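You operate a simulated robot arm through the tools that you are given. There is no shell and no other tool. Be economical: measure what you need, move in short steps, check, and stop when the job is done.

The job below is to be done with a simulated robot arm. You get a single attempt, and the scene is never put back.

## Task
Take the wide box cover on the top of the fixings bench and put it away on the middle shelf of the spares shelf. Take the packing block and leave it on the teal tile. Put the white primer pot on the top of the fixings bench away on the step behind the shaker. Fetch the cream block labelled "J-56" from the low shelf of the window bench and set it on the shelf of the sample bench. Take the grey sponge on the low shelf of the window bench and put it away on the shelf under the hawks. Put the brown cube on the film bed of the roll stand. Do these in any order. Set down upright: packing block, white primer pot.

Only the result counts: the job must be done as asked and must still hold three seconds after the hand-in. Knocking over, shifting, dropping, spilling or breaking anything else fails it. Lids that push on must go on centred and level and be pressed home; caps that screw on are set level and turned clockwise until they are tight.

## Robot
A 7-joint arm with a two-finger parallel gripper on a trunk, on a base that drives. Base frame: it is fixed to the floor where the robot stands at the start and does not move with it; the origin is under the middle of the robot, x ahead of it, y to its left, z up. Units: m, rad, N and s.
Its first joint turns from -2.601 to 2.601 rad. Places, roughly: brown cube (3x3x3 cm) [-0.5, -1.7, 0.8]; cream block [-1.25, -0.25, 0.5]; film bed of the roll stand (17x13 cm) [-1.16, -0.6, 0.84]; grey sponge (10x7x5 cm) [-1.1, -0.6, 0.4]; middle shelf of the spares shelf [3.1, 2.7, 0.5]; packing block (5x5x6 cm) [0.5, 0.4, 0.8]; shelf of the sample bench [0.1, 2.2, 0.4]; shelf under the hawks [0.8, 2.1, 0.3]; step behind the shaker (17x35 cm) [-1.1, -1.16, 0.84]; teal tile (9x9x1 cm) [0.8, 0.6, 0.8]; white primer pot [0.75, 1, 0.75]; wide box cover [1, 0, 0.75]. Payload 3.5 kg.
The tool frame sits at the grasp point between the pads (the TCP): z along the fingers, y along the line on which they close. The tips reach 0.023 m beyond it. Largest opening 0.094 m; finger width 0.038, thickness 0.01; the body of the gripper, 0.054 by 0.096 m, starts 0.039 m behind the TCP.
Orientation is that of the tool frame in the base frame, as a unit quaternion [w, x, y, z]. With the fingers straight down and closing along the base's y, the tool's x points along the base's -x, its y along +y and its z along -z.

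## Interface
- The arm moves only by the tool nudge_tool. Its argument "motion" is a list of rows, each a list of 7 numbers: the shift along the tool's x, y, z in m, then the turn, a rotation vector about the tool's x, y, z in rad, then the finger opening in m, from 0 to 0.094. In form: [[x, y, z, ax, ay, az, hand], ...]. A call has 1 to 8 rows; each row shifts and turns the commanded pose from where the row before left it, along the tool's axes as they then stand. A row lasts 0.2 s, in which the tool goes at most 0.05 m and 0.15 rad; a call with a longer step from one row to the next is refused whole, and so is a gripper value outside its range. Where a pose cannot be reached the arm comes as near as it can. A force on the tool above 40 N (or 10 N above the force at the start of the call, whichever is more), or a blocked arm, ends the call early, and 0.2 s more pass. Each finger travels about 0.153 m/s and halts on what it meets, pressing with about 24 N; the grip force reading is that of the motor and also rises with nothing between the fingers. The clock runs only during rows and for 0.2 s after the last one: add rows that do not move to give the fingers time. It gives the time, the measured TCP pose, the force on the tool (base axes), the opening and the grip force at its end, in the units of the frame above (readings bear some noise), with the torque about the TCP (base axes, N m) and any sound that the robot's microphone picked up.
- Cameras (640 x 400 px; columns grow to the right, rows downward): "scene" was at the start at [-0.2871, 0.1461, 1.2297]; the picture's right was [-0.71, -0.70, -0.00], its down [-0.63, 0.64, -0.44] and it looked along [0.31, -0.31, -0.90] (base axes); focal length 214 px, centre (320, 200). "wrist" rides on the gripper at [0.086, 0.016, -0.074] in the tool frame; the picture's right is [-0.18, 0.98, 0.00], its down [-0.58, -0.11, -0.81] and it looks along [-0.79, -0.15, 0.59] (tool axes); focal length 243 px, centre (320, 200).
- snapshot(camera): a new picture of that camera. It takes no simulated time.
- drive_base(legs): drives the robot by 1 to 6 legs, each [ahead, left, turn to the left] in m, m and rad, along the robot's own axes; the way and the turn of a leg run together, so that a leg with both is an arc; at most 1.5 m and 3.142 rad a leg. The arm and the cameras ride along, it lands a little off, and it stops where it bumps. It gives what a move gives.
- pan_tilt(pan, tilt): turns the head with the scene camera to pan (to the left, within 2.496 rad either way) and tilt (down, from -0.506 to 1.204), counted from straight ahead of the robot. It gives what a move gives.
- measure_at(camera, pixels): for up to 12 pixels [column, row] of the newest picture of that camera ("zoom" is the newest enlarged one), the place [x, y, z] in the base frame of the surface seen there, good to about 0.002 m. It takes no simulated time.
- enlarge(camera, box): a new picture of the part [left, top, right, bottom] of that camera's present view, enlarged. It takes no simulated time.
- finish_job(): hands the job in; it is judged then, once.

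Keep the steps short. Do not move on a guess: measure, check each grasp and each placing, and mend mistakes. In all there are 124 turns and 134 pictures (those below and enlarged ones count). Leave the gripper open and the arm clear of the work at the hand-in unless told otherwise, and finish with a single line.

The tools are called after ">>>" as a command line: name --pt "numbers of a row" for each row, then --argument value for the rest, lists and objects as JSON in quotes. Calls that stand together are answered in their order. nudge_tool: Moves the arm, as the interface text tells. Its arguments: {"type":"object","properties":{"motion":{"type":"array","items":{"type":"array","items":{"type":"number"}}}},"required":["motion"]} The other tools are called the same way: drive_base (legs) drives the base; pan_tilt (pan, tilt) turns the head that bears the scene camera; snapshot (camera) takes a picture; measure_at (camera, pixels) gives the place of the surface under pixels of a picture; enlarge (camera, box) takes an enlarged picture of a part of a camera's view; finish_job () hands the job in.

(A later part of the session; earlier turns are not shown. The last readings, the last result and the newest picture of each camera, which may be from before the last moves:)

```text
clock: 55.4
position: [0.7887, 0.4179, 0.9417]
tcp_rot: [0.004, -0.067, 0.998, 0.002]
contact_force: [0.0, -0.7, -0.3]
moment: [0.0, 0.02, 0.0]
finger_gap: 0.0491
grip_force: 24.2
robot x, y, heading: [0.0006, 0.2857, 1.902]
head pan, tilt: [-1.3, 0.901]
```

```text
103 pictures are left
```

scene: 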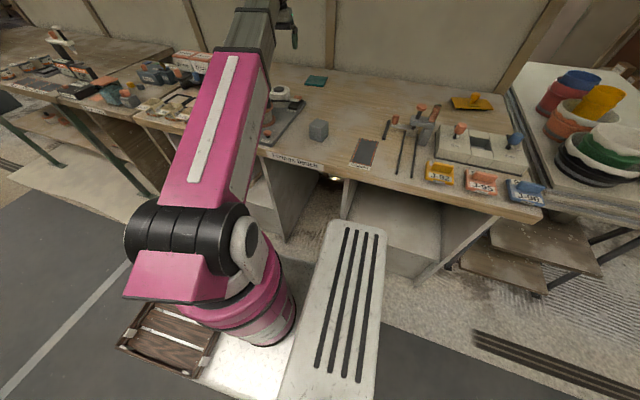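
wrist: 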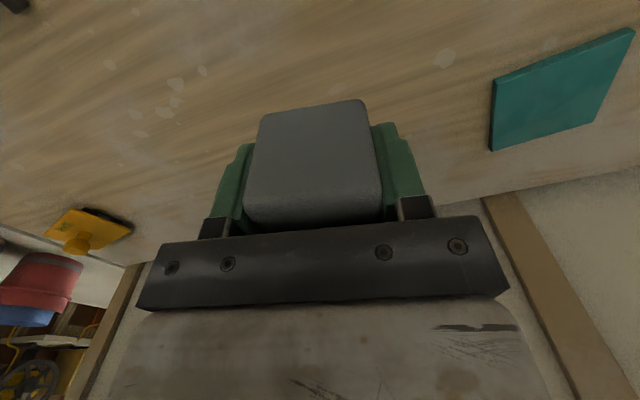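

Move over the tile and turn to its yaw.

>>> nudge_tool --pt "-0.0156 0.0405 0 0 0 0 0.03" --pt "-0.0156 0.0405 0 0 0 0 0.03" --pt "-0.0156 0.0405 0 0 0 0 0.03" --pt "-0.0156 0.0405 0 0 0 0 0.03" --pt "-0.0156 0.0405 0 0 0 0 0.03" --pt "0 0 0 0 0 -0.12 0.03" --pt "0 0 0 0 0 -0.12 0.03" --pt "0 0 0 0 0 -0.11 0.03"

>>> snapshot --camera "wrist"

>>> snapshot --camera "scene"

```text
clock: 57.2
position: [0.839, 0.629, 0.9431]
tcp_rot: [0.005, -0.241, 0.97, 0.0]
contact_force: [-0.6, 0.0, -0.1]
moment: [0.03, -0.01, -0.03]
finger_gap: 0.0493
grip_force: 23.7
robot x, y, heading: [0.0012, 0.2866, 1.902]
head pan, tilt: [-1.3, 0.901]
```

```text
102 pictures are left
```

wrist: 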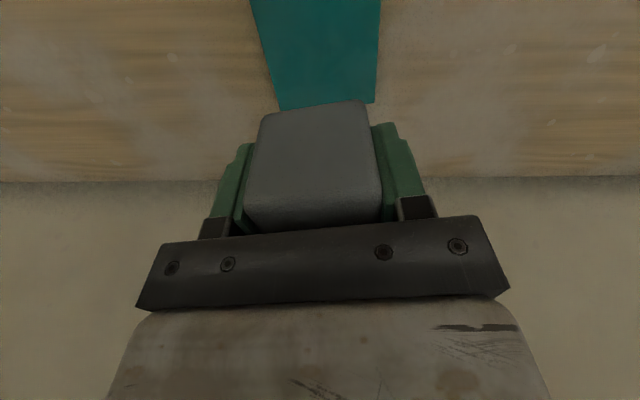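

```text
101 pictures are left
```

scene: 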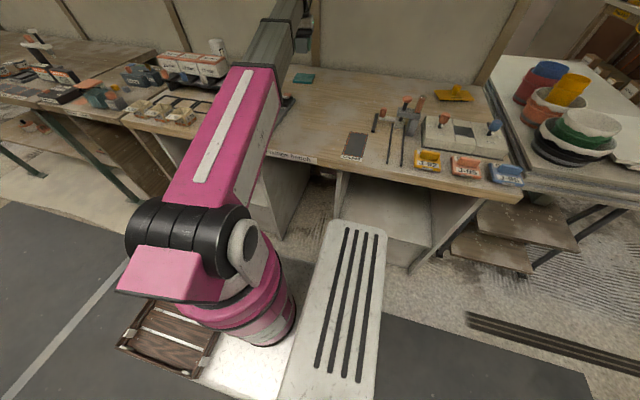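

Aligned. Lower onto the tile (0.104 m), release, retreat up.

>>> nudge_tool --pt "0 0 0.04 0 0 0 0.03" --pt "0 0 0.04 0 0 0 0.03" --pt "0 0 0.018 0 0 0 0.03" --pt "0 0 0.006 0 0 0 0.03" --pt "0 0 0 0 0 0 0.03"

>>> nudge_tool --pt "0 0 0 0 0 0 0.07" --pt "0 0 0 0 0 0 0.094" --pt "0 0 -0.02 0 0 0 0.094" --pt "0 0 -0.04 0 0 0 0.094" --pt "0 0 -0.04 0 0 0 0.094" --pt "0 0 -0.04 0 0 0 0.094" --pt "0.04 0 -0.02 0 0 0 0.094"

>>> snapshot --camera "wrist"

>>> enlarge --camera "scene" --box '[160, 20, 320, 120]'

```text
clock: 58.4
position: [0.8412, 0.6293, 0.8372]
tcp_rot: [0.005, -0.24, 0.971, 0.001]
contact_force: [1.1, 0.1, 7.7]
moment: [0.05, -0.01, 0.01]
finger_gap: 0.0493
grip_force: 24.2
robot x, y, heading: [-0.0007, 0.289, 1.904]
head pan, tilt: [-1.3, 0.901]
```

```text
clock: 60.0
position: [0.8026, 0.6106, 1.0012]
tcp_rot: [0.005, -0.24, 0.971, 0.0]
contact_force: [0.4, -0.2, 0.4]
moment: [0.02, 0.0, -0.03]
finger_gap: 0.0941
grip_force: 0.1
robot x, y, heading: [0.0018, 0.2873, 1.901]
head pan, tilt: [-1.3, 0.901]
```

```text
100 pictures are left
```

wrist: 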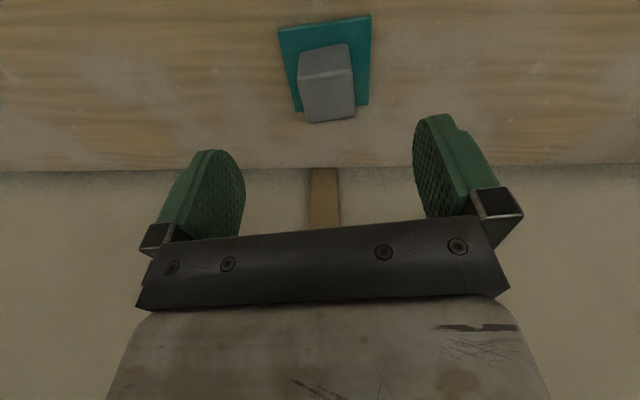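

```text
4.00 times, centred on (240, 70) of scene
```

zoom: 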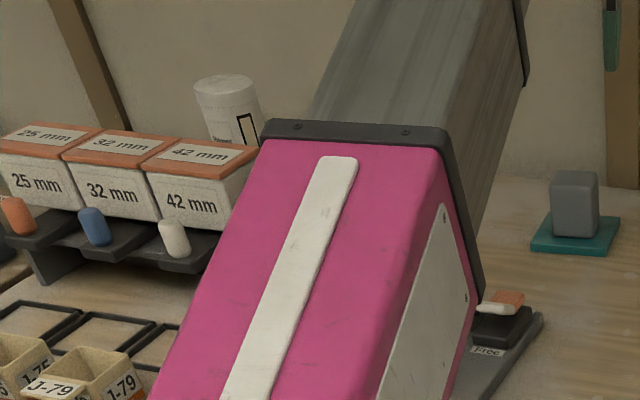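

Block is on the tile. Now drive ahead 0.43 m to the pot.

>>> drive_base --legs '[[0.43, 0, -0.012]]'

>>> snapshot --camera "wrist"

>>> pan_tilt --pan -1.0 --tilt 0.8

>>> snapshot --camera "scene"

```text
clock: 62.7
position: [0.6705, 1.008, 1.0002]
tcp_rot: [0.005, -0.233, 0.973, 0.0]
contact_force: [-1.1, -0.1, 1.1]
moment: [0.0, -0.01, 0.0]
finger_gap: 0.094
grip_force: 0.0
robot x, y, heading: [-0.1357, 0.6936, 1.889]
head pan, tilt: [-1.3, 0.901]
```

```text
98 pictures are left
```

wrist: 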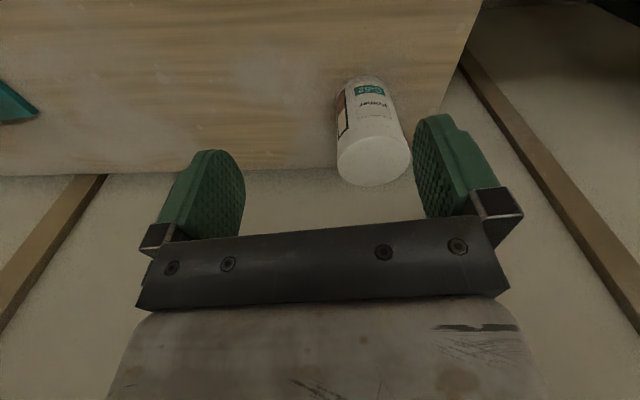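

```text
clock: 63.5
position: [0.6728, 1.0073, 1.0014]
tcp_rot: [0.005, -0.232, 0.973, 0.0]
contact_force: [-0.1, 0.4, -0.7]
moment: [-0.02, -0.02, -0.01]
finger_gap: 0.0939
grip_force: 0.0
robot x, y, heading: [-0.1349, 0.6978, 1.884]
head pan, tilt: [-1.0, 0.799]
```

```text
97 pictures are left
```

scene: 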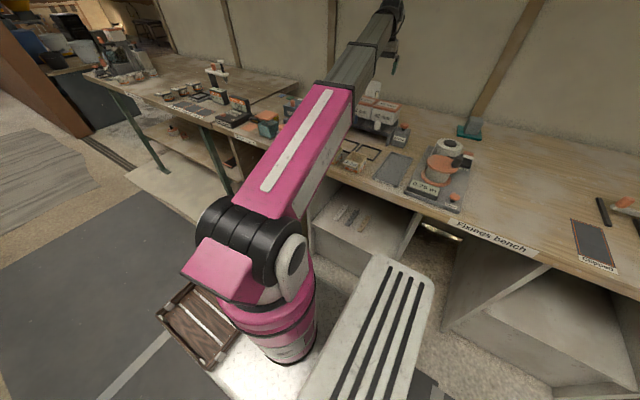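

Measure the pot's lid rim and side in the wrist picture.

>>> measure_at --camera "wrist" --pixels '[[373, 162], [345, 162], [403, 158], [372, 181], [368, 142], [370, 100], [355, 110], [392, 125], [300, 60], [440, 60]]'

>>> enlarge --camera "wrist" --box '[300, 50, 460, 200]'

```text
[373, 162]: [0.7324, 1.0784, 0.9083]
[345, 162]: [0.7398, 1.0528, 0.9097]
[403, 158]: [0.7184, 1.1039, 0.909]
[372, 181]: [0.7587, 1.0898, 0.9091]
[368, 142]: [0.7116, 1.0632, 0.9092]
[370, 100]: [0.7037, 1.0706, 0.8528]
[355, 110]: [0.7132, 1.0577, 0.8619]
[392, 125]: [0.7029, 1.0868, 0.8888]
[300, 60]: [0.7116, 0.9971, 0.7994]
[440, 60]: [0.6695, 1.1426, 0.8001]
```

```text
2.67 times, centred on (380, 125) of wrist
```

zoom: 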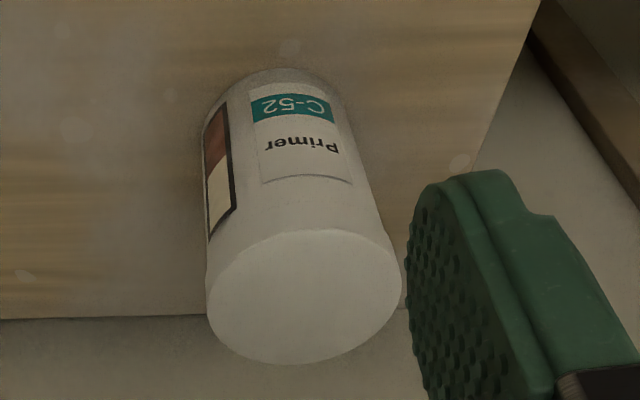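

Pot centre ≈ (0.733,1.078), top 0.909, Ø≈0.057. Move over, lower to z 0.878 and grip.

>>> nudge_tool --pt "-0.043 0.018 0 0 0 0 0.094" --pt "-0.043 0.018 0 0 0 0 0.094" --pt "0 0 0.03 0 0 0 0.094"

>>> snapshot --camera "wrist"

```text
clock: 64.3
position: [0.7329, 1.0811, 0.9727]
tcp_rot: [0.005, -0.233, 0.973, 0.001]
contact_force: [-0.3, 0.4, -0.2]
moment: [0.01, 0.0, -0.01]
finger_gap: 0.0936
grip_force: 0.0
robot x, y, heading: [-0.1345, 0.6952, 1.888]
head pan, tilt: [-1.0, 0.799]
```

```text
95 pictures are left
```

wrist: 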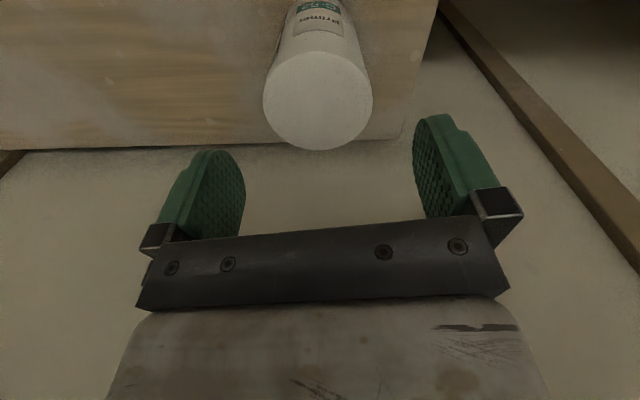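

Pot is centred between the fingers. Lower 0.095 and close.

>>> nudge_tool --pt "0 0 0.035 0 0 0 0.094" --pt "0 0 0.03 0 0 0 0.094" --pt "0 0 0.03 0 0 0 0.094" --pt "0 0 0 0 0 0 0.06" --pt "0 0 0 0 0 0 0.04" --pt "0 0 0 0 0 0 0.04"

>>> snapshot --camera "wrist"

```text
clock: 65.7
position: [0.7344, 1.081, 0.8732]
tcp_rot: [0.004, -0.232, 0.973, 0.0]
contact_force: [1.3, -1.3, 1.5]
moment: [0.0, 0.13, 0.03]
finger_gap: 0.0697
grip_force: 23.8
robot x, y, heading: [-0.1346, 0.6974, 1.886]
head pan, tilt: [-1.0, 0.799]
```

```text
94 pictures are left
```

wrist: 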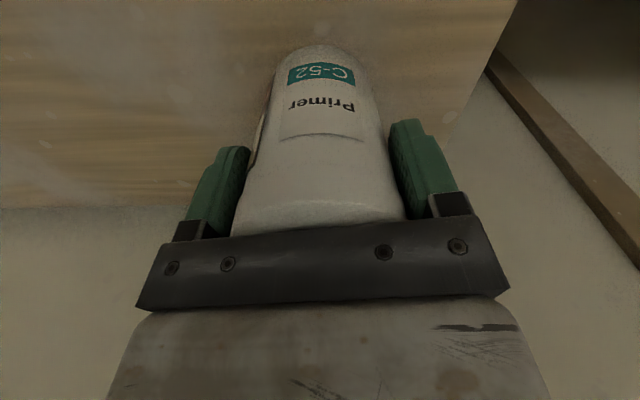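

Gripped at 0.070 (bottom is 0.073 below TCP). Lift straight up and pull in.

>>> nudge_tool --pt "0 0 -0.03 0 0 0 0.04" --pt "0 0 -0.045 0 0 0 0.04" --pt "0 0 -0.045 0 0 0 0.04" --pt "0 0 -0.045 0 0 0 0.04" --pt "0.04 0 0 0 0 0 0.04" --pt "0.045 0 0 0 0 0 0.04" --pt "0.045 0 0 0 0 0 0.04"

>>> drive_base --legs '[[0, 0.25, 0], [-1.2, 0, 0]]'

>>> snapshot --camera "wrist"

>>> pan_tilt --pan 1.8 --tilt 0.6

>>> snapshot --camera "scene"

```text
clock: 67.3
position: [0.6157, 1.0187, 1.0375]
tcp_rot: [0.004, -0.232, 0.973, 0.0]
contact_force: [-0.3, -0.9, -4.2]
moment: [-0.02, 0.0, 0.0]
finger_gap: 0.0695
grip_force: 24.2
robot x, y, heading: [-0.1332, 0.6989, 1.892]
head pan, tilt: [-1.0, 0.799]
```

```text
clock: 74.8
position: [0.7535, -0.2017, 1.0373]
tcp_rot: [0.004, -0.233, 0.973, 0.0]
contact_force: [0.5, -0.3, -4.6]
moment: [-0.01, 0.03, 0.0]
finger_gap: 0.0695
grip_force: 23.9
robot x, y, heading: [0.0034, -0.5246, 1.889]
head pan, tilt: [-1.0, 0.799]
```

```text
93 pictures are left
```

wrist: 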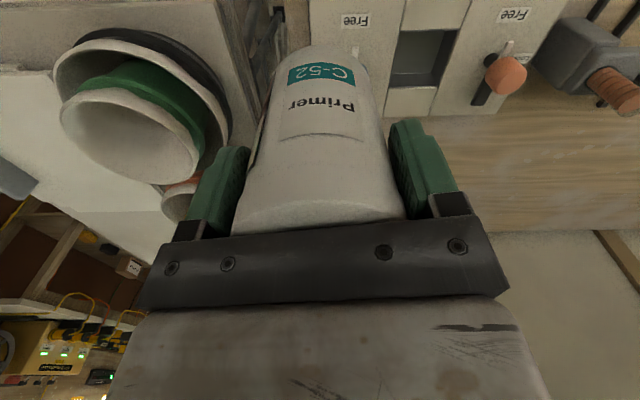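

```text
clock: 77.3
position: [0.7514, -0.202, 1.039]
tcp_rot: [0.004, -0.233, 0.973, -0.001]
contact_force: [-0.3, -0.1, -4.8]
moment: [-0.02, 0.0, -0.01]
finger_gap: 0.0696
grip_force: 23.7
robot x, y, heading: [-0.0032, -0.5246, 1.885]
head pan, tilt: [1.799, 0.6]
```

```text
92 pictures are left
```

scene: 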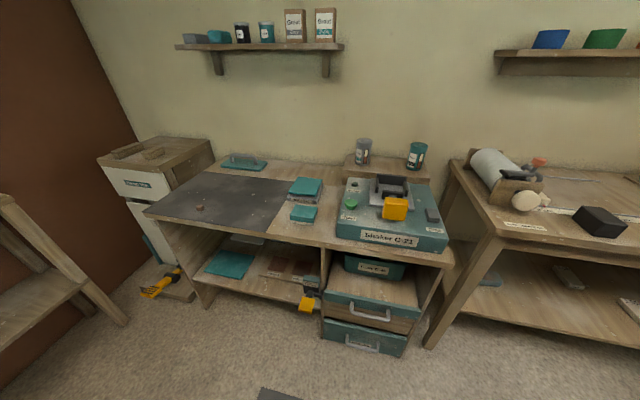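

I see the shaker with a step behind it holding two jars, and a small brown thing on the dark mat at (200,207). Zoom and measure.

>>> enlarge --camera "scene" --box '[320, 130, 480, 240]'

>>> measure_at --camera "zoom" --pixels '[[115, 100], [200, 120], [265, 165], [290, 190], [400, 190], [425, 180], [180, 140], [360, 140], [240, 135], [395, 115], [310, 255], [240, 155]]'

>>> enlarge --camera "scene" --box '[140, 140, 340, 250]'

>>> measure_at --camera "zoom" --pixels '[[192, 215], [196, 218], [20, 230], [200, 95], [450, 310], [380, 290], [570, 330], [300, 200]]'

```text
3.64 times, centred on (400, 185) of scene
```

zoom: 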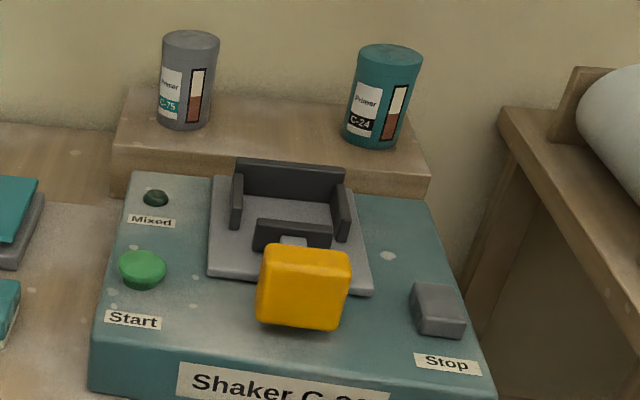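

```text
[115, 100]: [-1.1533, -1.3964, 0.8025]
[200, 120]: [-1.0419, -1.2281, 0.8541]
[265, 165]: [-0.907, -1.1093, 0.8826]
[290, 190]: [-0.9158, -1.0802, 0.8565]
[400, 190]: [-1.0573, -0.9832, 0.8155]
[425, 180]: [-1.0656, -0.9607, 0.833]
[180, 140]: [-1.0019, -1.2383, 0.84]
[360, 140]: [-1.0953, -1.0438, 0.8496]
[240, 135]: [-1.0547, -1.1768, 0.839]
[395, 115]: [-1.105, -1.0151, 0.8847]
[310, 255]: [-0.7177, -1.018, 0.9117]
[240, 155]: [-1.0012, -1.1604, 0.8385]
```

```text
3.20 times, centred on (240, 195) of scene
```

zoom: 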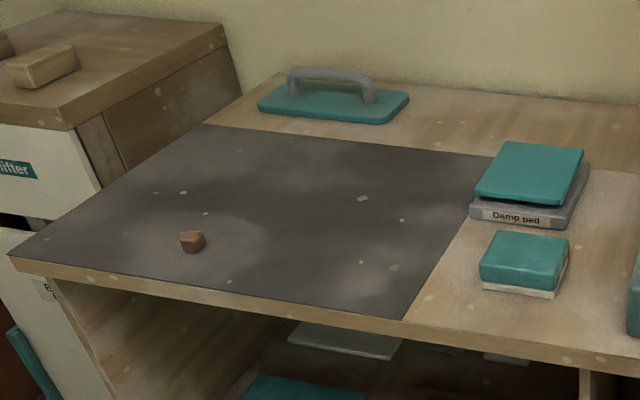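

```text
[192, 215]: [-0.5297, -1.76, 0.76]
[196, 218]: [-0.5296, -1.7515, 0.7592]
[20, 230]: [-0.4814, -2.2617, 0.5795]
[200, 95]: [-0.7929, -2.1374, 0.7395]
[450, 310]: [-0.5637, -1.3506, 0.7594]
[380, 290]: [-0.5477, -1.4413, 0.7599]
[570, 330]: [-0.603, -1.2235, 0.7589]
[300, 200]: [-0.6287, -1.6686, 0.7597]
```

Check obstacle heights near the arm in the wrist picture: buckets (120,130), (150,60), yellow unit.

>>> measure_at --camera "wrist" --pixels '[[75, 100], [150, 60], [180, 195], [40, 345], [270, 30], [35, 190]]'

>>> pan_tilt --pan -2.4 --tilt 0.5

>>> snapshot --camera "scene"

```text
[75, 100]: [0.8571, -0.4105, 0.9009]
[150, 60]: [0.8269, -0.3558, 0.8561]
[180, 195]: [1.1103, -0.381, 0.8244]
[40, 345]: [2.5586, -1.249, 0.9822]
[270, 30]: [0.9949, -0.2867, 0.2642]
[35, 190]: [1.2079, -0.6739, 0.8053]
```

```text
clock: 80.7
position: [0.7541, -0.2025, 1.0379]
tcp_rot: [0.004, -0.233, 0.973, 0.0]
contact_force: [-0.4, 0.0, -4.8]
moment: [-0.03, 0.01, 0.0]
finger_gap: 0.0696
grip_force: 24.1
robot x, y, heading: [-0.0008, -0.5236, 1.892]
head pan, tilt: [-2.4, 0.499]
```

```text
89 pictures are left
```

scene: 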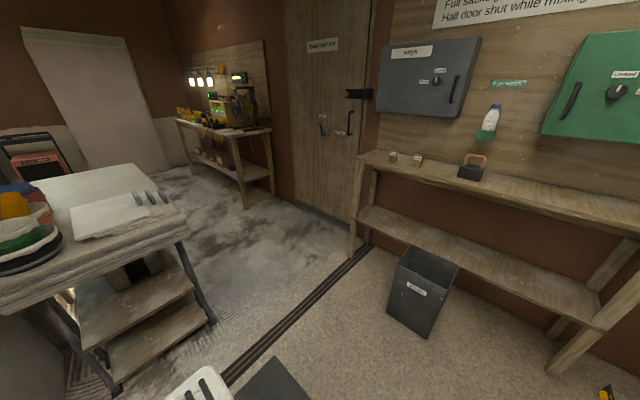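

Clear to turn clockwise half a turn; then move ahead 0.25 and right 0.33 toward the shaker bench.

>>> drive_base --legs '[[0, 0, -3.14], [0.25, -0.3, 0]]'

>>> pan_tilt --pan -1.2 --tilt 0.8

>>> snapshot --camera "scene"

>>> snapshot --camera "wrist"

```text
clock: 90.2
position: [-0.8996, -1.2617, 1.0373]
tcp_rot: [-0.001, 0.961, 0.275, -0.005]
contact_force: [0.4, 0.4, -3.3]
moment: [0.02, -0.01, 0.0]
finger_gap: 0.0695
grip_force: 24.3
robot x, y, heading: [-0.179, -0.8737, -1.161]
head pan, tilt: [-2.4, 0.499]
```

```text
clock: 91.7
position: [-0.9006, -1.2624, 1.038]
tcp_rot: [0.001, 0.961, 0.276, -0.004]
contact_force: [0.1, 0.6, -4.8]
moment: [0.01, -0.01, -0.03]
finger_gap: 0.0696
grip_force: 23.4
robot x, y, heading: [-0.1819, -0.8775, -1.169]
head pan, tilt: [-1.201, 0.799]
```

```text
88 pictures are left
```

scene: 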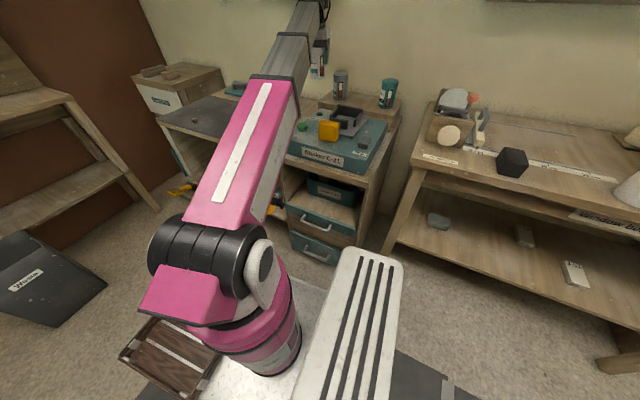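

```text
87 pictures are left
```

wrist: 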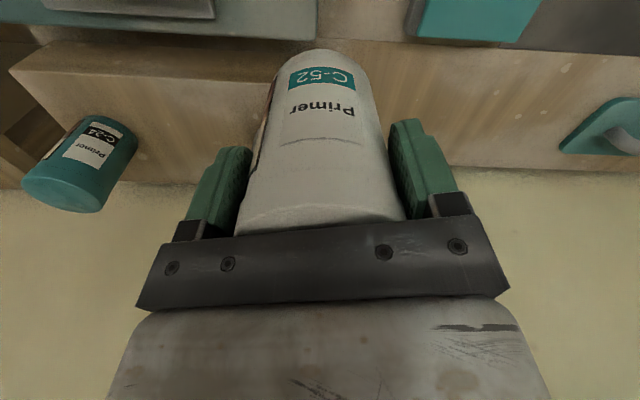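

Zoom on the step and jars for the exact gap.

>>> enlarge --camera "scene" --box '[300, 50, 428, 130]'

>>> measure_at --camera "wrist" --pixels '[[30, 80], [150, 80], [50, 190], [75, 205], [25, 180], [100, 195], [200, 130], [130, 170], [230, 70]]'

>>> measure_at --camera "zoom" --pixels '[[170, 120], [240, 112], [205, 108], [200, 190], [245, 185], [390, 155], [440, 150], [490, 155], [430, 290], [395, 285], [300, 230], [340, 245]]'

```text
5.00 times, centred on (364, 90) of scene
```

zoom: 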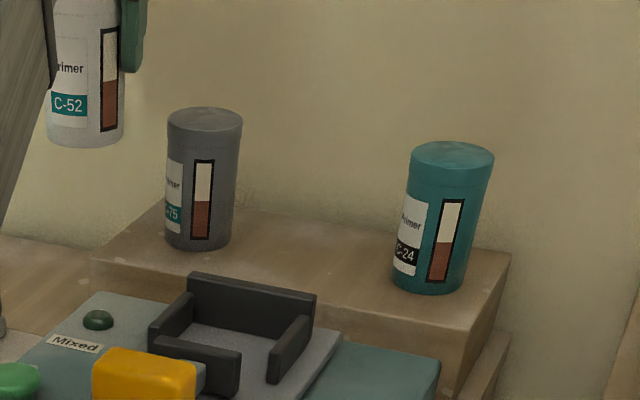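

```text
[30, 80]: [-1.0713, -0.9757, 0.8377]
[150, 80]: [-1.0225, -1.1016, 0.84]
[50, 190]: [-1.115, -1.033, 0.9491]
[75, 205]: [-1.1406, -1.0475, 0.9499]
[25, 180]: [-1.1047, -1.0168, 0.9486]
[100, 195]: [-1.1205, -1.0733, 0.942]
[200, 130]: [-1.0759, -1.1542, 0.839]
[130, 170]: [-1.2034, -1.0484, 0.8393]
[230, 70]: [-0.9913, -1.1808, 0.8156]
```

```text
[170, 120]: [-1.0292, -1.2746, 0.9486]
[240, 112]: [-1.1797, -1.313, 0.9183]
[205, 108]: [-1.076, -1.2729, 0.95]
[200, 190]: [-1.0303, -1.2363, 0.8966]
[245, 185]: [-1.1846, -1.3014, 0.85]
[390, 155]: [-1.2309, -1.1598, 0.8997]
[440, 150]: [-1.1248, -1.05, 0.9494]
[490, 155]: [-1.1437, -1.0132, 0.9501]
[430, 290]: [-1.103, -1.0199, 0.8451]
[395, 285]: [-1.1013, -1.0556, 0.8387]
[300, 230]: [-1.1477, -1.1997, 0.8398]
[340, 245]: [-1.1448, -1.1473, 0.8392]
```

Measure lid centres of both jars.

>>> measure_at --camera "zoom" --pixels '[[205, 120], [238, 120], [205, 130], [452, 157], [452, 168], [414, 153], [452, 145], [490, 160]]'

```text
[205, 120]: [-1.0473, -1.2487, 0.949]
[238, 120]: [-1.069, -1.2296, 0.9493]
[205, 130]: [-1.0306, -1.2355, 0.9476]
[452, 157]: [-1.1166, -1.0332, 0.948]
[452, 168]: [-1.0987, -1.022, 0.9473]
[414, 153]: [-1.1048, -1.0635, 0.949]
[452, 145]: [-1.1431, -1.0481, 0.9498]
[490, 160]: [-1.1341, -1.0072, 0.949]
```

Jar centres (-1.053,-1.254) and (-1.120,-1.035), midpoint (-1.087,-1.145). Move over it, raising slightly, and align.

>>> nudge_tool --pt "0 0 -0.025 0 0 0 0.04" --pt "-0.019 -0.0397 0 0 0 0 0.04" --pt "-0.019 -0.0397 0 0 0 0 0.04" --pt "-0.019 -0.0397 0 0 0 0 0.04" --pt "-0.019 -0.0397 0 0 0 0 0.04" --pt "-0.019 -0.0397 0 0 0 0 0.04" --pt "0 0 0 0 0 0.13 0.04" --pt "0 0 0 0 0 0.13 0.04"

>>> snapshot --camera "wrist"

>>> enlarge --camera "scene" --box '[300, 30, 428, 130]'

```text
clock: 93.5
position: [-1.0847, -1.1415, 1.0628]
tcp_rot: [0.002, 0.989, 0.148, -0.004]
contact_force: [-0.5, -0.6, -4.2]
moment: [0.01, -0.03, -0.01]
finger_gap: 0.0695
grip_force: 24.1
robot x, y, heading: [-0.1771, -0.8717, -1.169]
head pan, tilt: [-1.201, 0.799]
```

```text
85 pictures are left
```

wrist: 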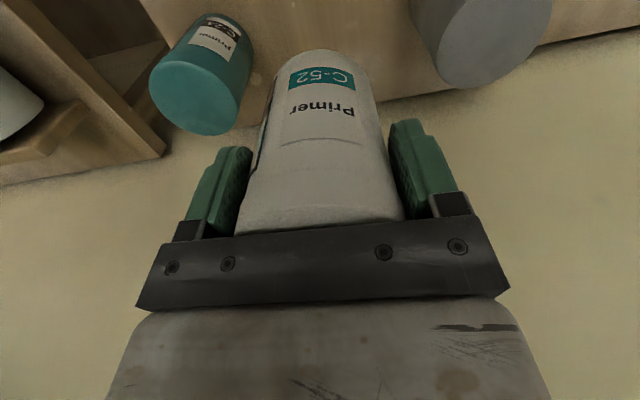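

```text
4.00 times, centred on (364, 80) of scene
```

zoom: 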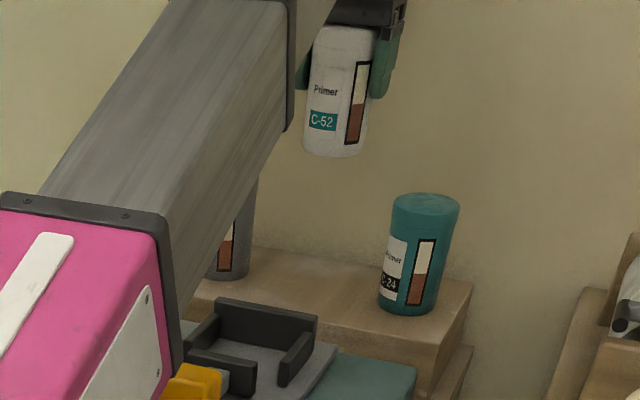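

Centred between the jars. Lower 0.15 gently.

>>> nudge_tool --pt "0 0 0.04 0 0 0 0.04" --pt "0 0 0.04 0 0 0 0.04" --pt "0 0 0.035 0 0 0 0.04" --pt "0 0 0.02 0 0 0 0.04" --pt "0 0 0.012 0 0 0 0.04" --pt "0 0 0.004 0 0 0 0.04"

>>> snapshot --camera "wrist"

```text
clock: 94.8
position: [-1.0864, -1.1438, 0.9133]
tcp_rot: [0.0, 0.989, 0.148, -0.004]
contact_force: [0.7, 0.7, 16.7]
moment: [0.51, -0.16, -0.06]
finger_gap: 0.0694
grip_force: 24.2
robot x, y, heading: [-0.1819, -0.8748, -1.166]
head pan, tilt: [-1.201, 0.799]
```

```text
83 pictures are left
```

wrist: 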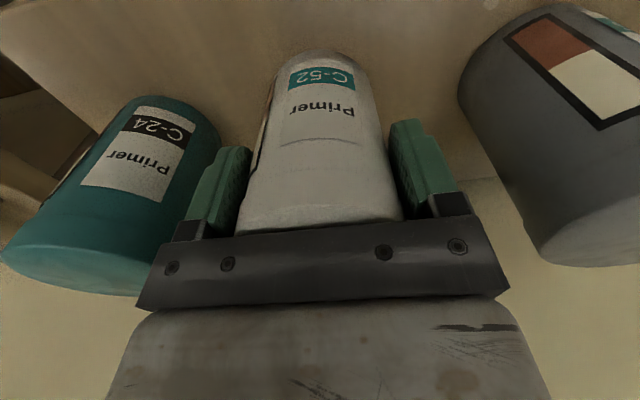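

Placed (16.7 N contact). Open just a little and rise.

>>> nudge_tool --pt "0 0 0 0 0 0 0.078" --pt "0 0 0 0 0 0 0.082" --pt "0 0 -0.02 0 0 0 0.082" --pt "0 0 -0.04 0 0 0 0.082" --pt "0 0 -0.045 0 0 0 0.082" --pt "0 0 -0.045 0 0 0 0.082" --pt "0.04 0 0 0 0 0 0.094" --pt "0.045 0 0 0 0 0 0.094"

>>> snapshot --camera "wrist"

>>> enlarge --camera "scene" --box '[300, 30, 560, 190]'

```text
clock: 96.7
position: [-1.0063, -1.1188, 1.064]
tcp_rot: [0.001, 0.989, 0.148, -0.004]
contact_force: [-0.5, 0.4, -0.3]
moment: [0.02, -0.02, 0.01]
finger_gap: 0.0939
grip_force: 0.1
robot x, y, heading: [-0.1794, -0.8729, -1.168]
head pan, tilt: [-1.201, 0.799]
```

```text
82 pictures are left
```

wrist: 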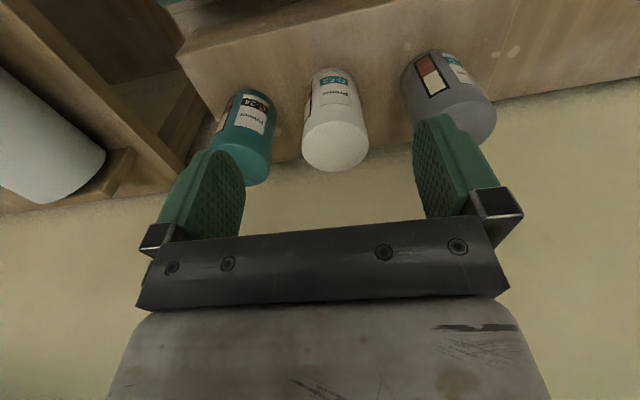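

```text
2.46 times, centred on (430, 110) of scene
```

zoom: 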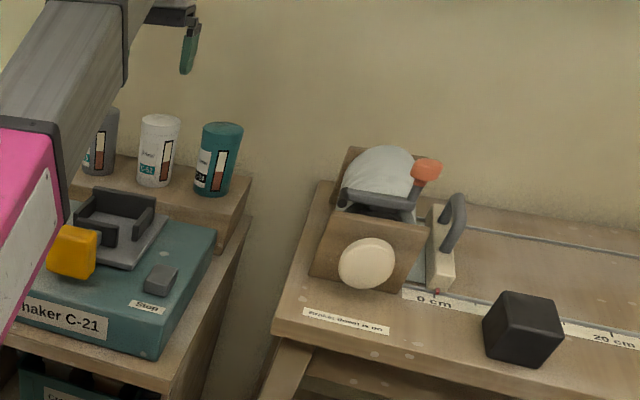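

White pot stands between the jars. Next the brown cube: look at it and at the space ahead.

>>> pan_tilt --pan -0.4 --tilt 0.75

>>> snapshot --camera "scene"

```text
clock: 97.8
position: [-1.0077, -1.1194, 1.0649]
tcp_rot: [0.001, 0.989, 0.148, -0.004]
contact_force: [-0.4, 0.6, 0.8]
moment: [0.0, 0.02, -0.03]
finger_gap: 0.0938
grip_force: 0.0
robot x, y, heading: [-0.1807, -0.8718, -1.165]
head pan, tilt: [-0.4, 0.75]
```

```text
80 pictures are left
```

scene: 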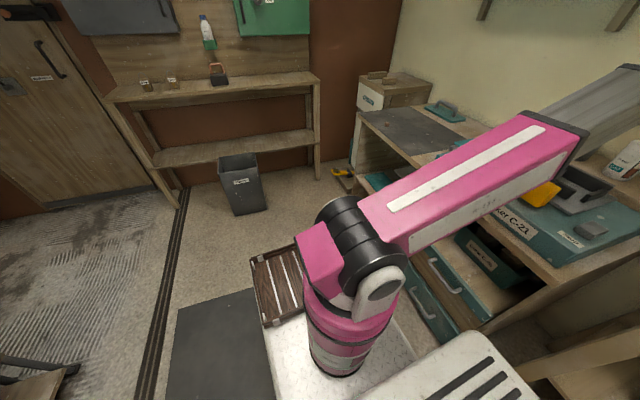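

>>> enlarge --camera "scene" --box '[340, 70, 468, 150]'

>>> measure_at --camera "scene" --pixels '[[385, 126], [318, 178], [250, 210], [330, 165], [362, 155], [310, 75], [300, 240], [338, 172]]'

```text
5.00 times, centred on (404, 110) of scene
```

zoom: 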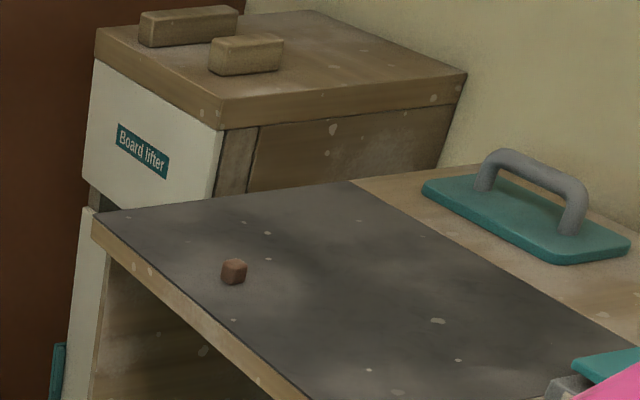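

```text
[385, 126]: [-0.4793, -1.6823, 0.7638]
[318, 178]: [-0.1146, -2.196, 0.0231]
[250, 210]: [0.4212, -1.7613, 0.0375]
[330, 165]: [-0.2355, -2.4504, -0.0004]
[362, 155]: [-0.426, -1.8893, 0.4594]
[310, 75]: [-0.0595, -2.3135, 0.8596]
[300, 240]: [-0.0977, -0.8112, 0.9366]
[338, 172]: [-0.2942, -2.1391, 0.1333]
```

>>> measure_at --camera "zoom" --pixels '[[236, 262], [226, 264], [244, 264], [234, 267], [228, 276], [240, 276], [234, 260]]'

>>> drive_base --legs '[[0.35, 0.03, -0.08]]'

```text
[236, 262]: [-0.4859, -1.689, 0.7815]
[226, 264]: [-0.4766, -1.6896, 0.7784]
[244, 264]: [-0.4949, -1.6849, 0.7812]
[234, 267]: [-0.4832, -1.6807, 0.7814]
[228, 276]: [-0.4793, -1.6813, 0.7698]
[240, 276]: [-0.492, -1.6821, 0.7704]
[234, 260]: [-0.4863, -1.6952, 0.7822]
```

```text
clock: 100.0
position: [-0.8699, -1.372, 1.0636]
tcp_rot: [0.001, 0.994, 0.111, -0.004]
contact_force: [0.1, 0.5, 0.2]
moment: [-0.03, -0.01, 0.02]
finger_gap: 0.0939
grip_force: 0.1
robot x, y, heading: [-0.0247, -1.1911, -1.246]
head pan, tilt: [-0.4, 0.75]
```

Cube centre ≈ (-0.488,-1.695), top ≈ 0.782. Move the hand over it while descending, then turn the tool to suit.

>>> nudge_tool --pt "0.0274 0.0363 0.012 0 0 0 0.094" --pt "0.0274 0.0363 0.012 0 0 0 0.094" --pt "0.0274 0.0363 0.012 0 0 0 0.094" --pt "0.0274 0.0363 0.012 0 0 0 0.094" --pt "0.0274 0.0363 0.012 0 0 0 0.094" --pt "0.0274 0.0363 0.012 0 0 0 0.094" --pt "0.0274 0.0363 0.012 0 0 0 0.094" --pt "0.0274 0.0363 0.012 0 0 0 0.094"

>>> nudge_tool --pt "0.0274 0.0363 0.012 0 0 0 0.094" --pt "0.0274 0.0363 0.012 0 0 0 0.094" --pt "0 0 0 0 0 -0.15 0.094" --pt "0 0 0 0 0 -0.15 0.094" --pt "0 0 0 0 0 -0.15 0.094" --pt "0 0 0 0 0 -0.15 0.094"

>>> snapshot --camera "wrist"

```text
clock: 101.8
position: [-0.5912, -1.6071, 0.9654]
tcp_rot: [0.002, 0.994, 0.111, -0.005]
contact_force: [0.8, -0.8, 0.2]
moment: [0.01, -0.01, -0.03]
finger_gap: 0.0941
grip_force: 0.0
robot x, y, heading: [-0.0296, -1.1884, -1.243]
head pan, tilt: [-0.4, 0.75]
```

```text
clock: 103.2
position: [-0.5218, -1.6676, 0.9422]
tcp_rot: [0.0, 0.916, 0.402, -0.005]
contact_force: [0.2, -0.4, 0.2]
moment: [-0.03, 0.01, -0.01]
finger_gap: 0.094
grip_force: 0.0
robot x, y, heading: [-0.0253, -1.1899, -1.241]
head pan, tilt: [-0.4, 0.75]
```

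```text
78 pictures are left
```

wrist: 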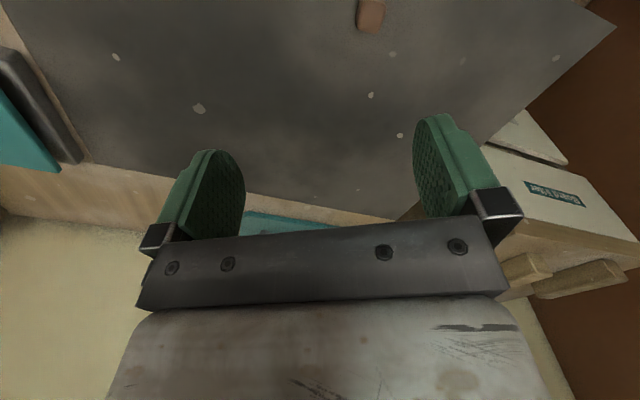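

Cube visible at (370,15). Back off a bit toward the robot to see it fully.

>>> nudge_tool --pt "0.035 0 0 0 0 0 0.094" --pt "0.035 0 0 0 0 0 0.094"

>>> enlarge --camera "wrist" --box '[290, 0, 450, 100]'

>>> measure_at --camera "zoom" --pixels '[[320, 200], [320, 250], [320, 300]]'

```text
clock: 103.8
position: [-0.4748, -1.613, 0.9419]
tcp_rot: [0.0, 0.916, 0.401, -0.004]
contact_force: [0.3, 0.4, 0.0]
moment: [0.0, -0.01, -0.01]
finger_gap: 0.0941
grip_force: 0.1
robot x, y, heading: [-0.0232, -1.1906, -1.242]
head pan, tilt: [-0.4, 0.75]
```

```text
4.00 times, centred on (370, 50) of wrist
```

zoom: 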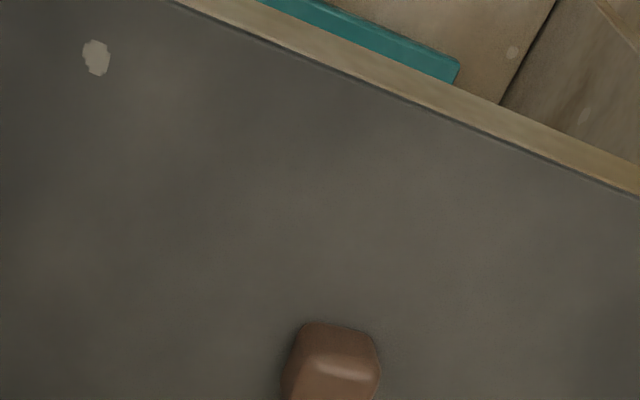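

```text
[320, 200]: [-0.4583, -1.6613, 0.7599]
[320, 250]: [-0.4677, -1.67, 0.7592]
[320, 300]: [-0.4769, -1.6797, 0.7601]
```

>>> enlarge --camera "wrist" --box '[330, 65, 410, 115]'

>>> measure_at --camera "wrist" --pixels '[[373, 84], [366, 86], [382, 87], [375, 96], [366, 95], [383, 95], [375, 103], [368, 101], [380, 103]]'

```text
8.00 times, centred on (370, 90) of wrist
```

zoom: 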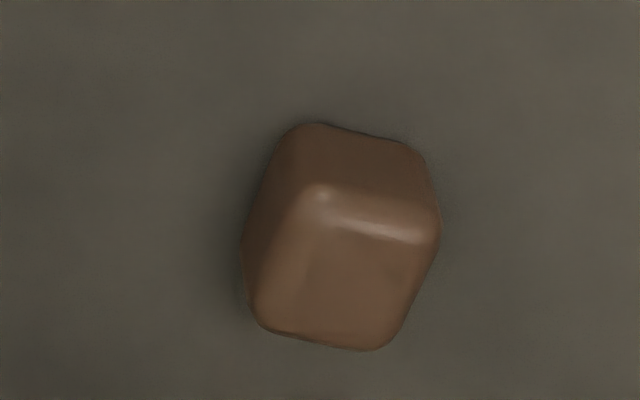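

```text
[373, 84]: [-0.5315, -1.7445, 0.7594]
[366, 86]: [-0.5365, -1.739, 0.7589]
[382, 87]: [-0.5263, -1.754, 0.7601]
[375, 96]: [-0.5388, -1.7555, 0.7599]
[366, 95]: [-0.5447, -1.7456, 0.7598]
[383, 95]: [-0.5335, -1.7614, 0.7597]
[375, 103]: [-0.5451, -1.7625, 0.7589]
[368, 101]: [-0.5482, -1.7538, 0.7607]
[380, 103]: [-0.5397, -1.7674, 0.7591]
```

Those used the older picture; measure in the zoom instead.

>>> measure_at --camera "zoom" --pixels '[[325, 205], [425, 235], [270, 310], [375, 335], [345, 270], [340, 160], [310, 140], [400, 160], [260, 240]]'

```text
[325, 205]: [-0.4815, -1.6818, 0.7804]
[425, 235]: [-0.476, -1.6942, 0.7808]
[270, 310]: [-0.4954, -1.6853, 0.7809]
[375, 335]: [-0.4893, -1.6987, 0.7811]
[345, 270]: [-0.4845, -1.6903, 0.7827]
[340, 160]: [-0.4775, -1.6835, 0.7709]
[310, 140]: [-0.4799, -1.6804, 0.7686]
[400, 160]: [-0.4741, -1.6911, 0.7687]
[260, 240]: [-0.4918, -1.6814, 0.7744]
```

Cube centre (-0.486,-1.690), ~0.02 wide, aligned with the bench. Position, turn, descend to 0.80 and check.

>>> nudge_tool --pt "-0.032 0.022 0 0 0 0 0.07" --pt "-0.032 0.022 0 0 0 0.1 0.07" --pt "0 0 0 0 0 0.132 0.07" --pt "0 0 0 0 0 0.132 0.07" --pt "0 0 0 0 0 0.131 0.07" --pt "0 0 0.045 0 0 0 0.07" --pt "0 0 0.045 0 0 0 0.07"

>>> snapshot --camera "wrist"

```text
clock: 105.5
position: [-0.4868, -1.6922, 0.8499]
tcp_rot: [0.001, 0.987, 0.163, -0.004]
contact_force: [0.2, -0.4, 0.5]
moment: [0.0, 0.0, -0.03]
finger_gap: 0.0701
grip_force: 0.1
robot x, y, heading: [-0.0291, -1.1915, -1.237]
head pan, tilt: [-0.4, 0.75]
```

```text
75 pictures are left
```

wrist: 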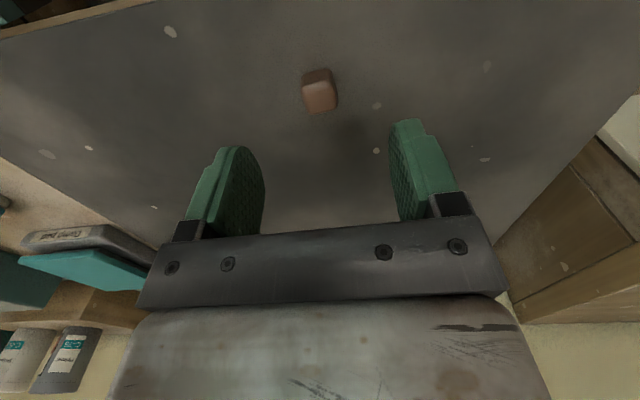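

Cube is between the fingers. Down 0.063 and close.

>>> nudge_tool --pt "0 0 0.03 0 0 0 0.05" --pt "0 0 0.025 0 0 0 0.05" --pt "0 0 0.009 0 0 0 0.05" --pt "0 0 0 0 0 0 0.02" --pt "0 0 0 0 0 0 0.005" --pt "0 0 0 0 0 0 0.005"

>>> nudge_tool --pt "0 0 -0.04 0 0 0 0.005" --pt "0 0 -0.045 0 0 0 0.005" --pt "0 0 -0.045 0 0 0 0.005" --pt "0 0 -0.045 0 0 0 0.005" --pt "0 0 -0.045 0 0 0 0.005"

>>> snapshot --camera "wrist"

```text
clock: 106.8
position: [-0.4892, -1.6906, 0.7854]
tcp_rot: [0.001, 0.987, 0.163, -0.005]
contact_force: [-0.1, 0.6, -0.1]
moment: [-0.05, 0.04, 0.02]
finger_gap: 0.0208
grip_force: 24.0
robot x, y, heading: [-0.0281, -1.1884, -1.244]
head pan, tilt: [-0.4, 0.75]
```

```text
clock: 108.0
position: [-0.4866, -1.6908, 1.0092]
tcp_rot: [0.001, 0.987, 0.164, -0.004]
contact_force: [0.2, -0.6, -0.9]
moment: [0.01, 0.03, 0.01]
finger_gap: 0.0207
grip_force: 23.7
robot x, y, heading: [-0.0288, -1.1869, -1.241]
head pan, tilt: [-0.4, 0.75]
```

```text
74 pictures are left
```

wrist: 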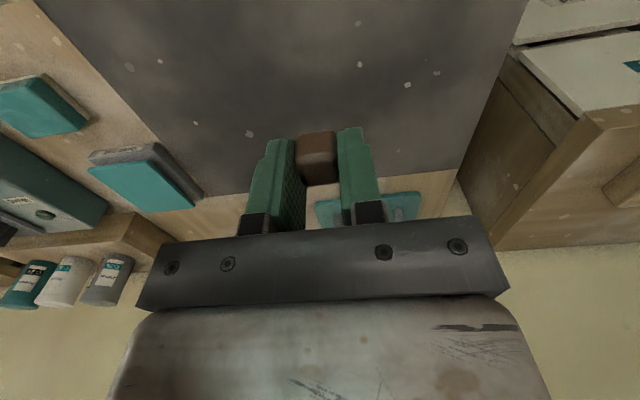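

Cube held (0.0207). Drive back along the benches to the roll stand and look at its film bed.

>>> drive_base --legs '[[-0.85, 0, 0]]'

>>> pan_tilt --pan -1.6 --tilt 0.7

>>> snapshot --camera "scene"

>>> snapshot --camera "wrist"

```text
clock: 112.6
position: [-0.7607, -0.8896, 1.0097]
tcp_rot: [0.0, 0.986, 0.169, -0.004]
contact_force: [-1.1, 0.1, 0.2]
moment: [0.01, -0.01, 0.01]
finger_gap: 0.0206
grip_force: 23.5
robot x, y, heading: [-0.307, -0.3854, -1.231]
head pan, tilt: [-0.4, 0.75]
```

```text
clock: 114.0
position: [-0.7612, -0.8895, 1.0084]
tcp_rot: [0.0, 0.986, 0.168, -0.004]
contact_force: [-0.2, 0.3, 0.6]
moment: [0.0, 0.01, 0.0]
finger_gap: 0.0208
grip_force: 24.1
robot x, y, heading: [-0.3052, -0.3803, -1.235]
head pan, tilt: [-1.6, 0.7]
```

```text
73 pictures are left
```

scene: 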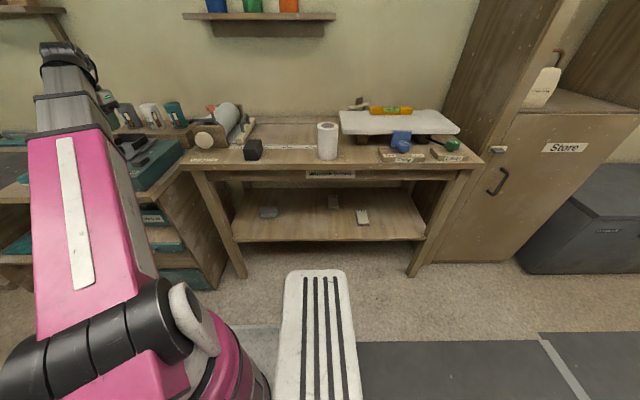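

```text
72 pictures are left
```

wrist: 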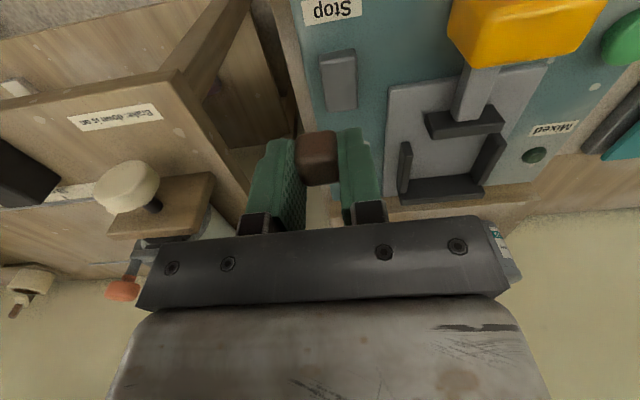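

>>> enlarge --camera "scene" --box '[180, 90, 340, 190]'

>>> measure_at --camera "zoom" --pixels '[[250, 185], [275, 130], [290, 110], [230, 210], [300, 225], [330, 150], [420, 180], [275, 70], [115, 70], [230, 180], [240, 230], [500, 150]]'

```text
4.00 times, centred on (260, 140) of scene
```

zoom: 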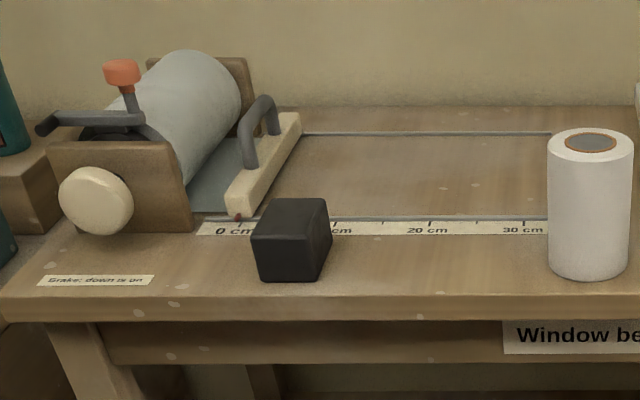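

```text
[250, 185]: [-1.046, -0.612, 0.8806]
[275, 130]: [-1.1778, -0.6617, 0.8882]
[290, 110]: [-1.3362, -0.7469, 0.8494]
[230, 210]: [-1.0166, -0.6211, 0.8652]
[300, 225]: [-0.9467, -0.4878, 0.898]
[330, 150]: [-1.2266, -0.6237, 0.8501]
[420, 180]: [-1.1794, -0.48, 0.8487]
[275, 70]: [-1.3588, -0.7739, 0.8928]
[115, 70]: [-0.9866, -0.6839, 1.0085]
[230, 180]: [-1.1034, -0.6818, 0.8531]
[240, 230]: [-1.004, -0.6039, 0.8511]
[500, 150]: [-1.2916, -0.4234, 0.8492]
```

Need a better view of what is the film bed. Measure rails and slab edges, and drive back 0.33 to bring the hand alongside.

>>> measure_at --camera "zoom" --pixels '[[400, 218], [400, 133], [310, 134], [195, 213], [245, 142], [225, 214], [540, 134], [275, 115], [235, 190], [150, 280], [205, 190]]'

>>> drive_base --legs '[[-0.35, 0, -0.02]]'

>>> snapshot --camera "wrist"

```text
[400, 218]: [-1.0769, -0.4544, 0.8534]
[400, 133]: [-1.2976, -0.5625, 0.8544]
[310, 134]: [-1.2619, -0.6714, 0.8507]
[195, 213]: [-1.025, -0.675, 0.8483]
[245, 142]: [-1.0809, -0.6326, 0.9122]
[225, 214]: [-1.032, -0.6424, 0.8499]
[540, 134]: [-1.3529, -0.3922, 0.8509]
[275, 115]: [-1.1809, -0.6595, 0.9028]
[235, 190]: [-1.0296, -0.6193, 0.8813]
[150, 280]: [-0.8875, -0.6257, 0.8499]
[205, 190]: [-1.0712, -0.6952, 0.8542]
```

```text
clock: 116.2
position: [-0.8811, -0.5525, 1.0083]
tcp_rot: [0.001, 0.987, 0.161, -0.005]
contact_force: [0.1, 0.1, 0.3]
moment: [0.01, -0.03, -0.01]
finger_gap: 0.0205
grip_force: 23.9
robot x, y, heading: [-0.4206, -0.0551, -1.246]
head pan, tilt: [-1.6, 0.7]
```

```text
70 pictures are left
```

wrist: 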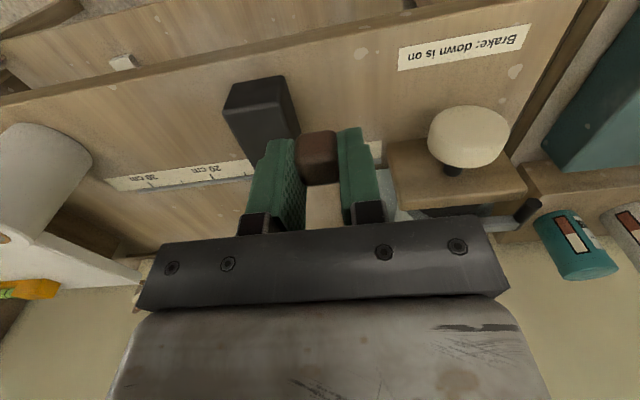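

Take a scene view of the stand from this new place.

>>> pan_tilt --pan -1.2 --tilt 0.7

>>> snapshot --camera "scene"

```text
clock: 117.1
position: [-0.8831, -0.554, 1.0083]
tcp_rot: [0.0, 0.987, 0.161, -0.004]
contact_force: [0.3, -0.5, -0.1]
moment: [0.0, -0.02, 0.0]
finger_gap: 0.0208
grip_force: 24.6
robot x, y, heading: [-0.4194, -0.0551, -1.252]
head pan, tilt: [-1.201, 0.7]
```

```text
69 pictures are left
```

scene: 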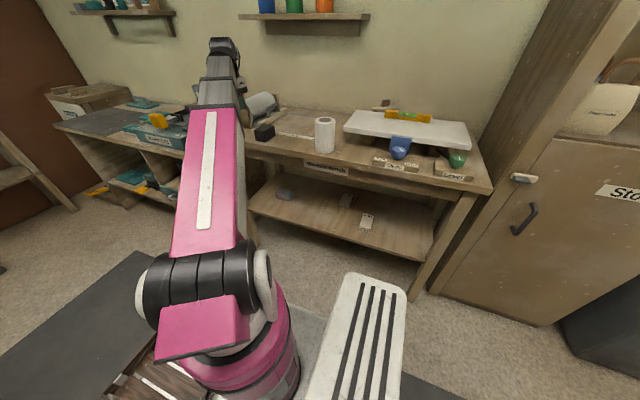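

Move the hand outward over the area right of the bar for a wrist view.

>>> nudge_tool --pt "-0.02 -0.04 -0.015 0 0 0 0.005" --pt "-0.035 -0.03 -0.015 0 0 0 0.005" --pt "-0.035 0 0 0 0 0 0.005" --pt "-0.035 0 0 0 0 0 0.005"

>>> snapshot --camera "wrist"

```text
clock: 118.1
position: [-1.0227, -0.5261, 1.0399]
tcp_rot: [0.001, 0.987, 0.161, -0.005]
contact_force: [0.3, 0.7, -0.3]
moment: [-0.02, -0.02, 0.01]
finger_gap: 0.0206
grip_force: 24.1
robot x, y, heading: [-0.4228, -0.0561, -1.244]
head pan, tilt: [-1.201, 0.7]
```

```text
68 pictures are left
```

wrist: 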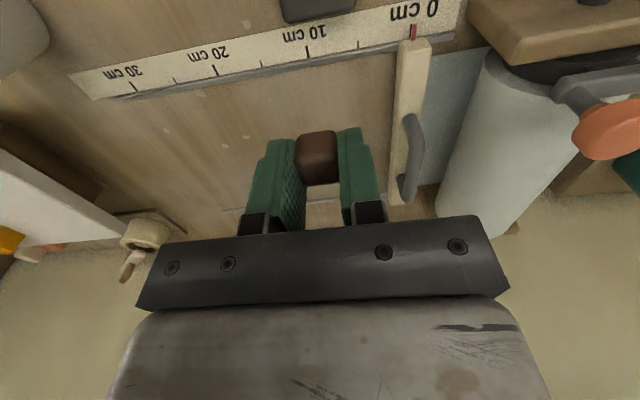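

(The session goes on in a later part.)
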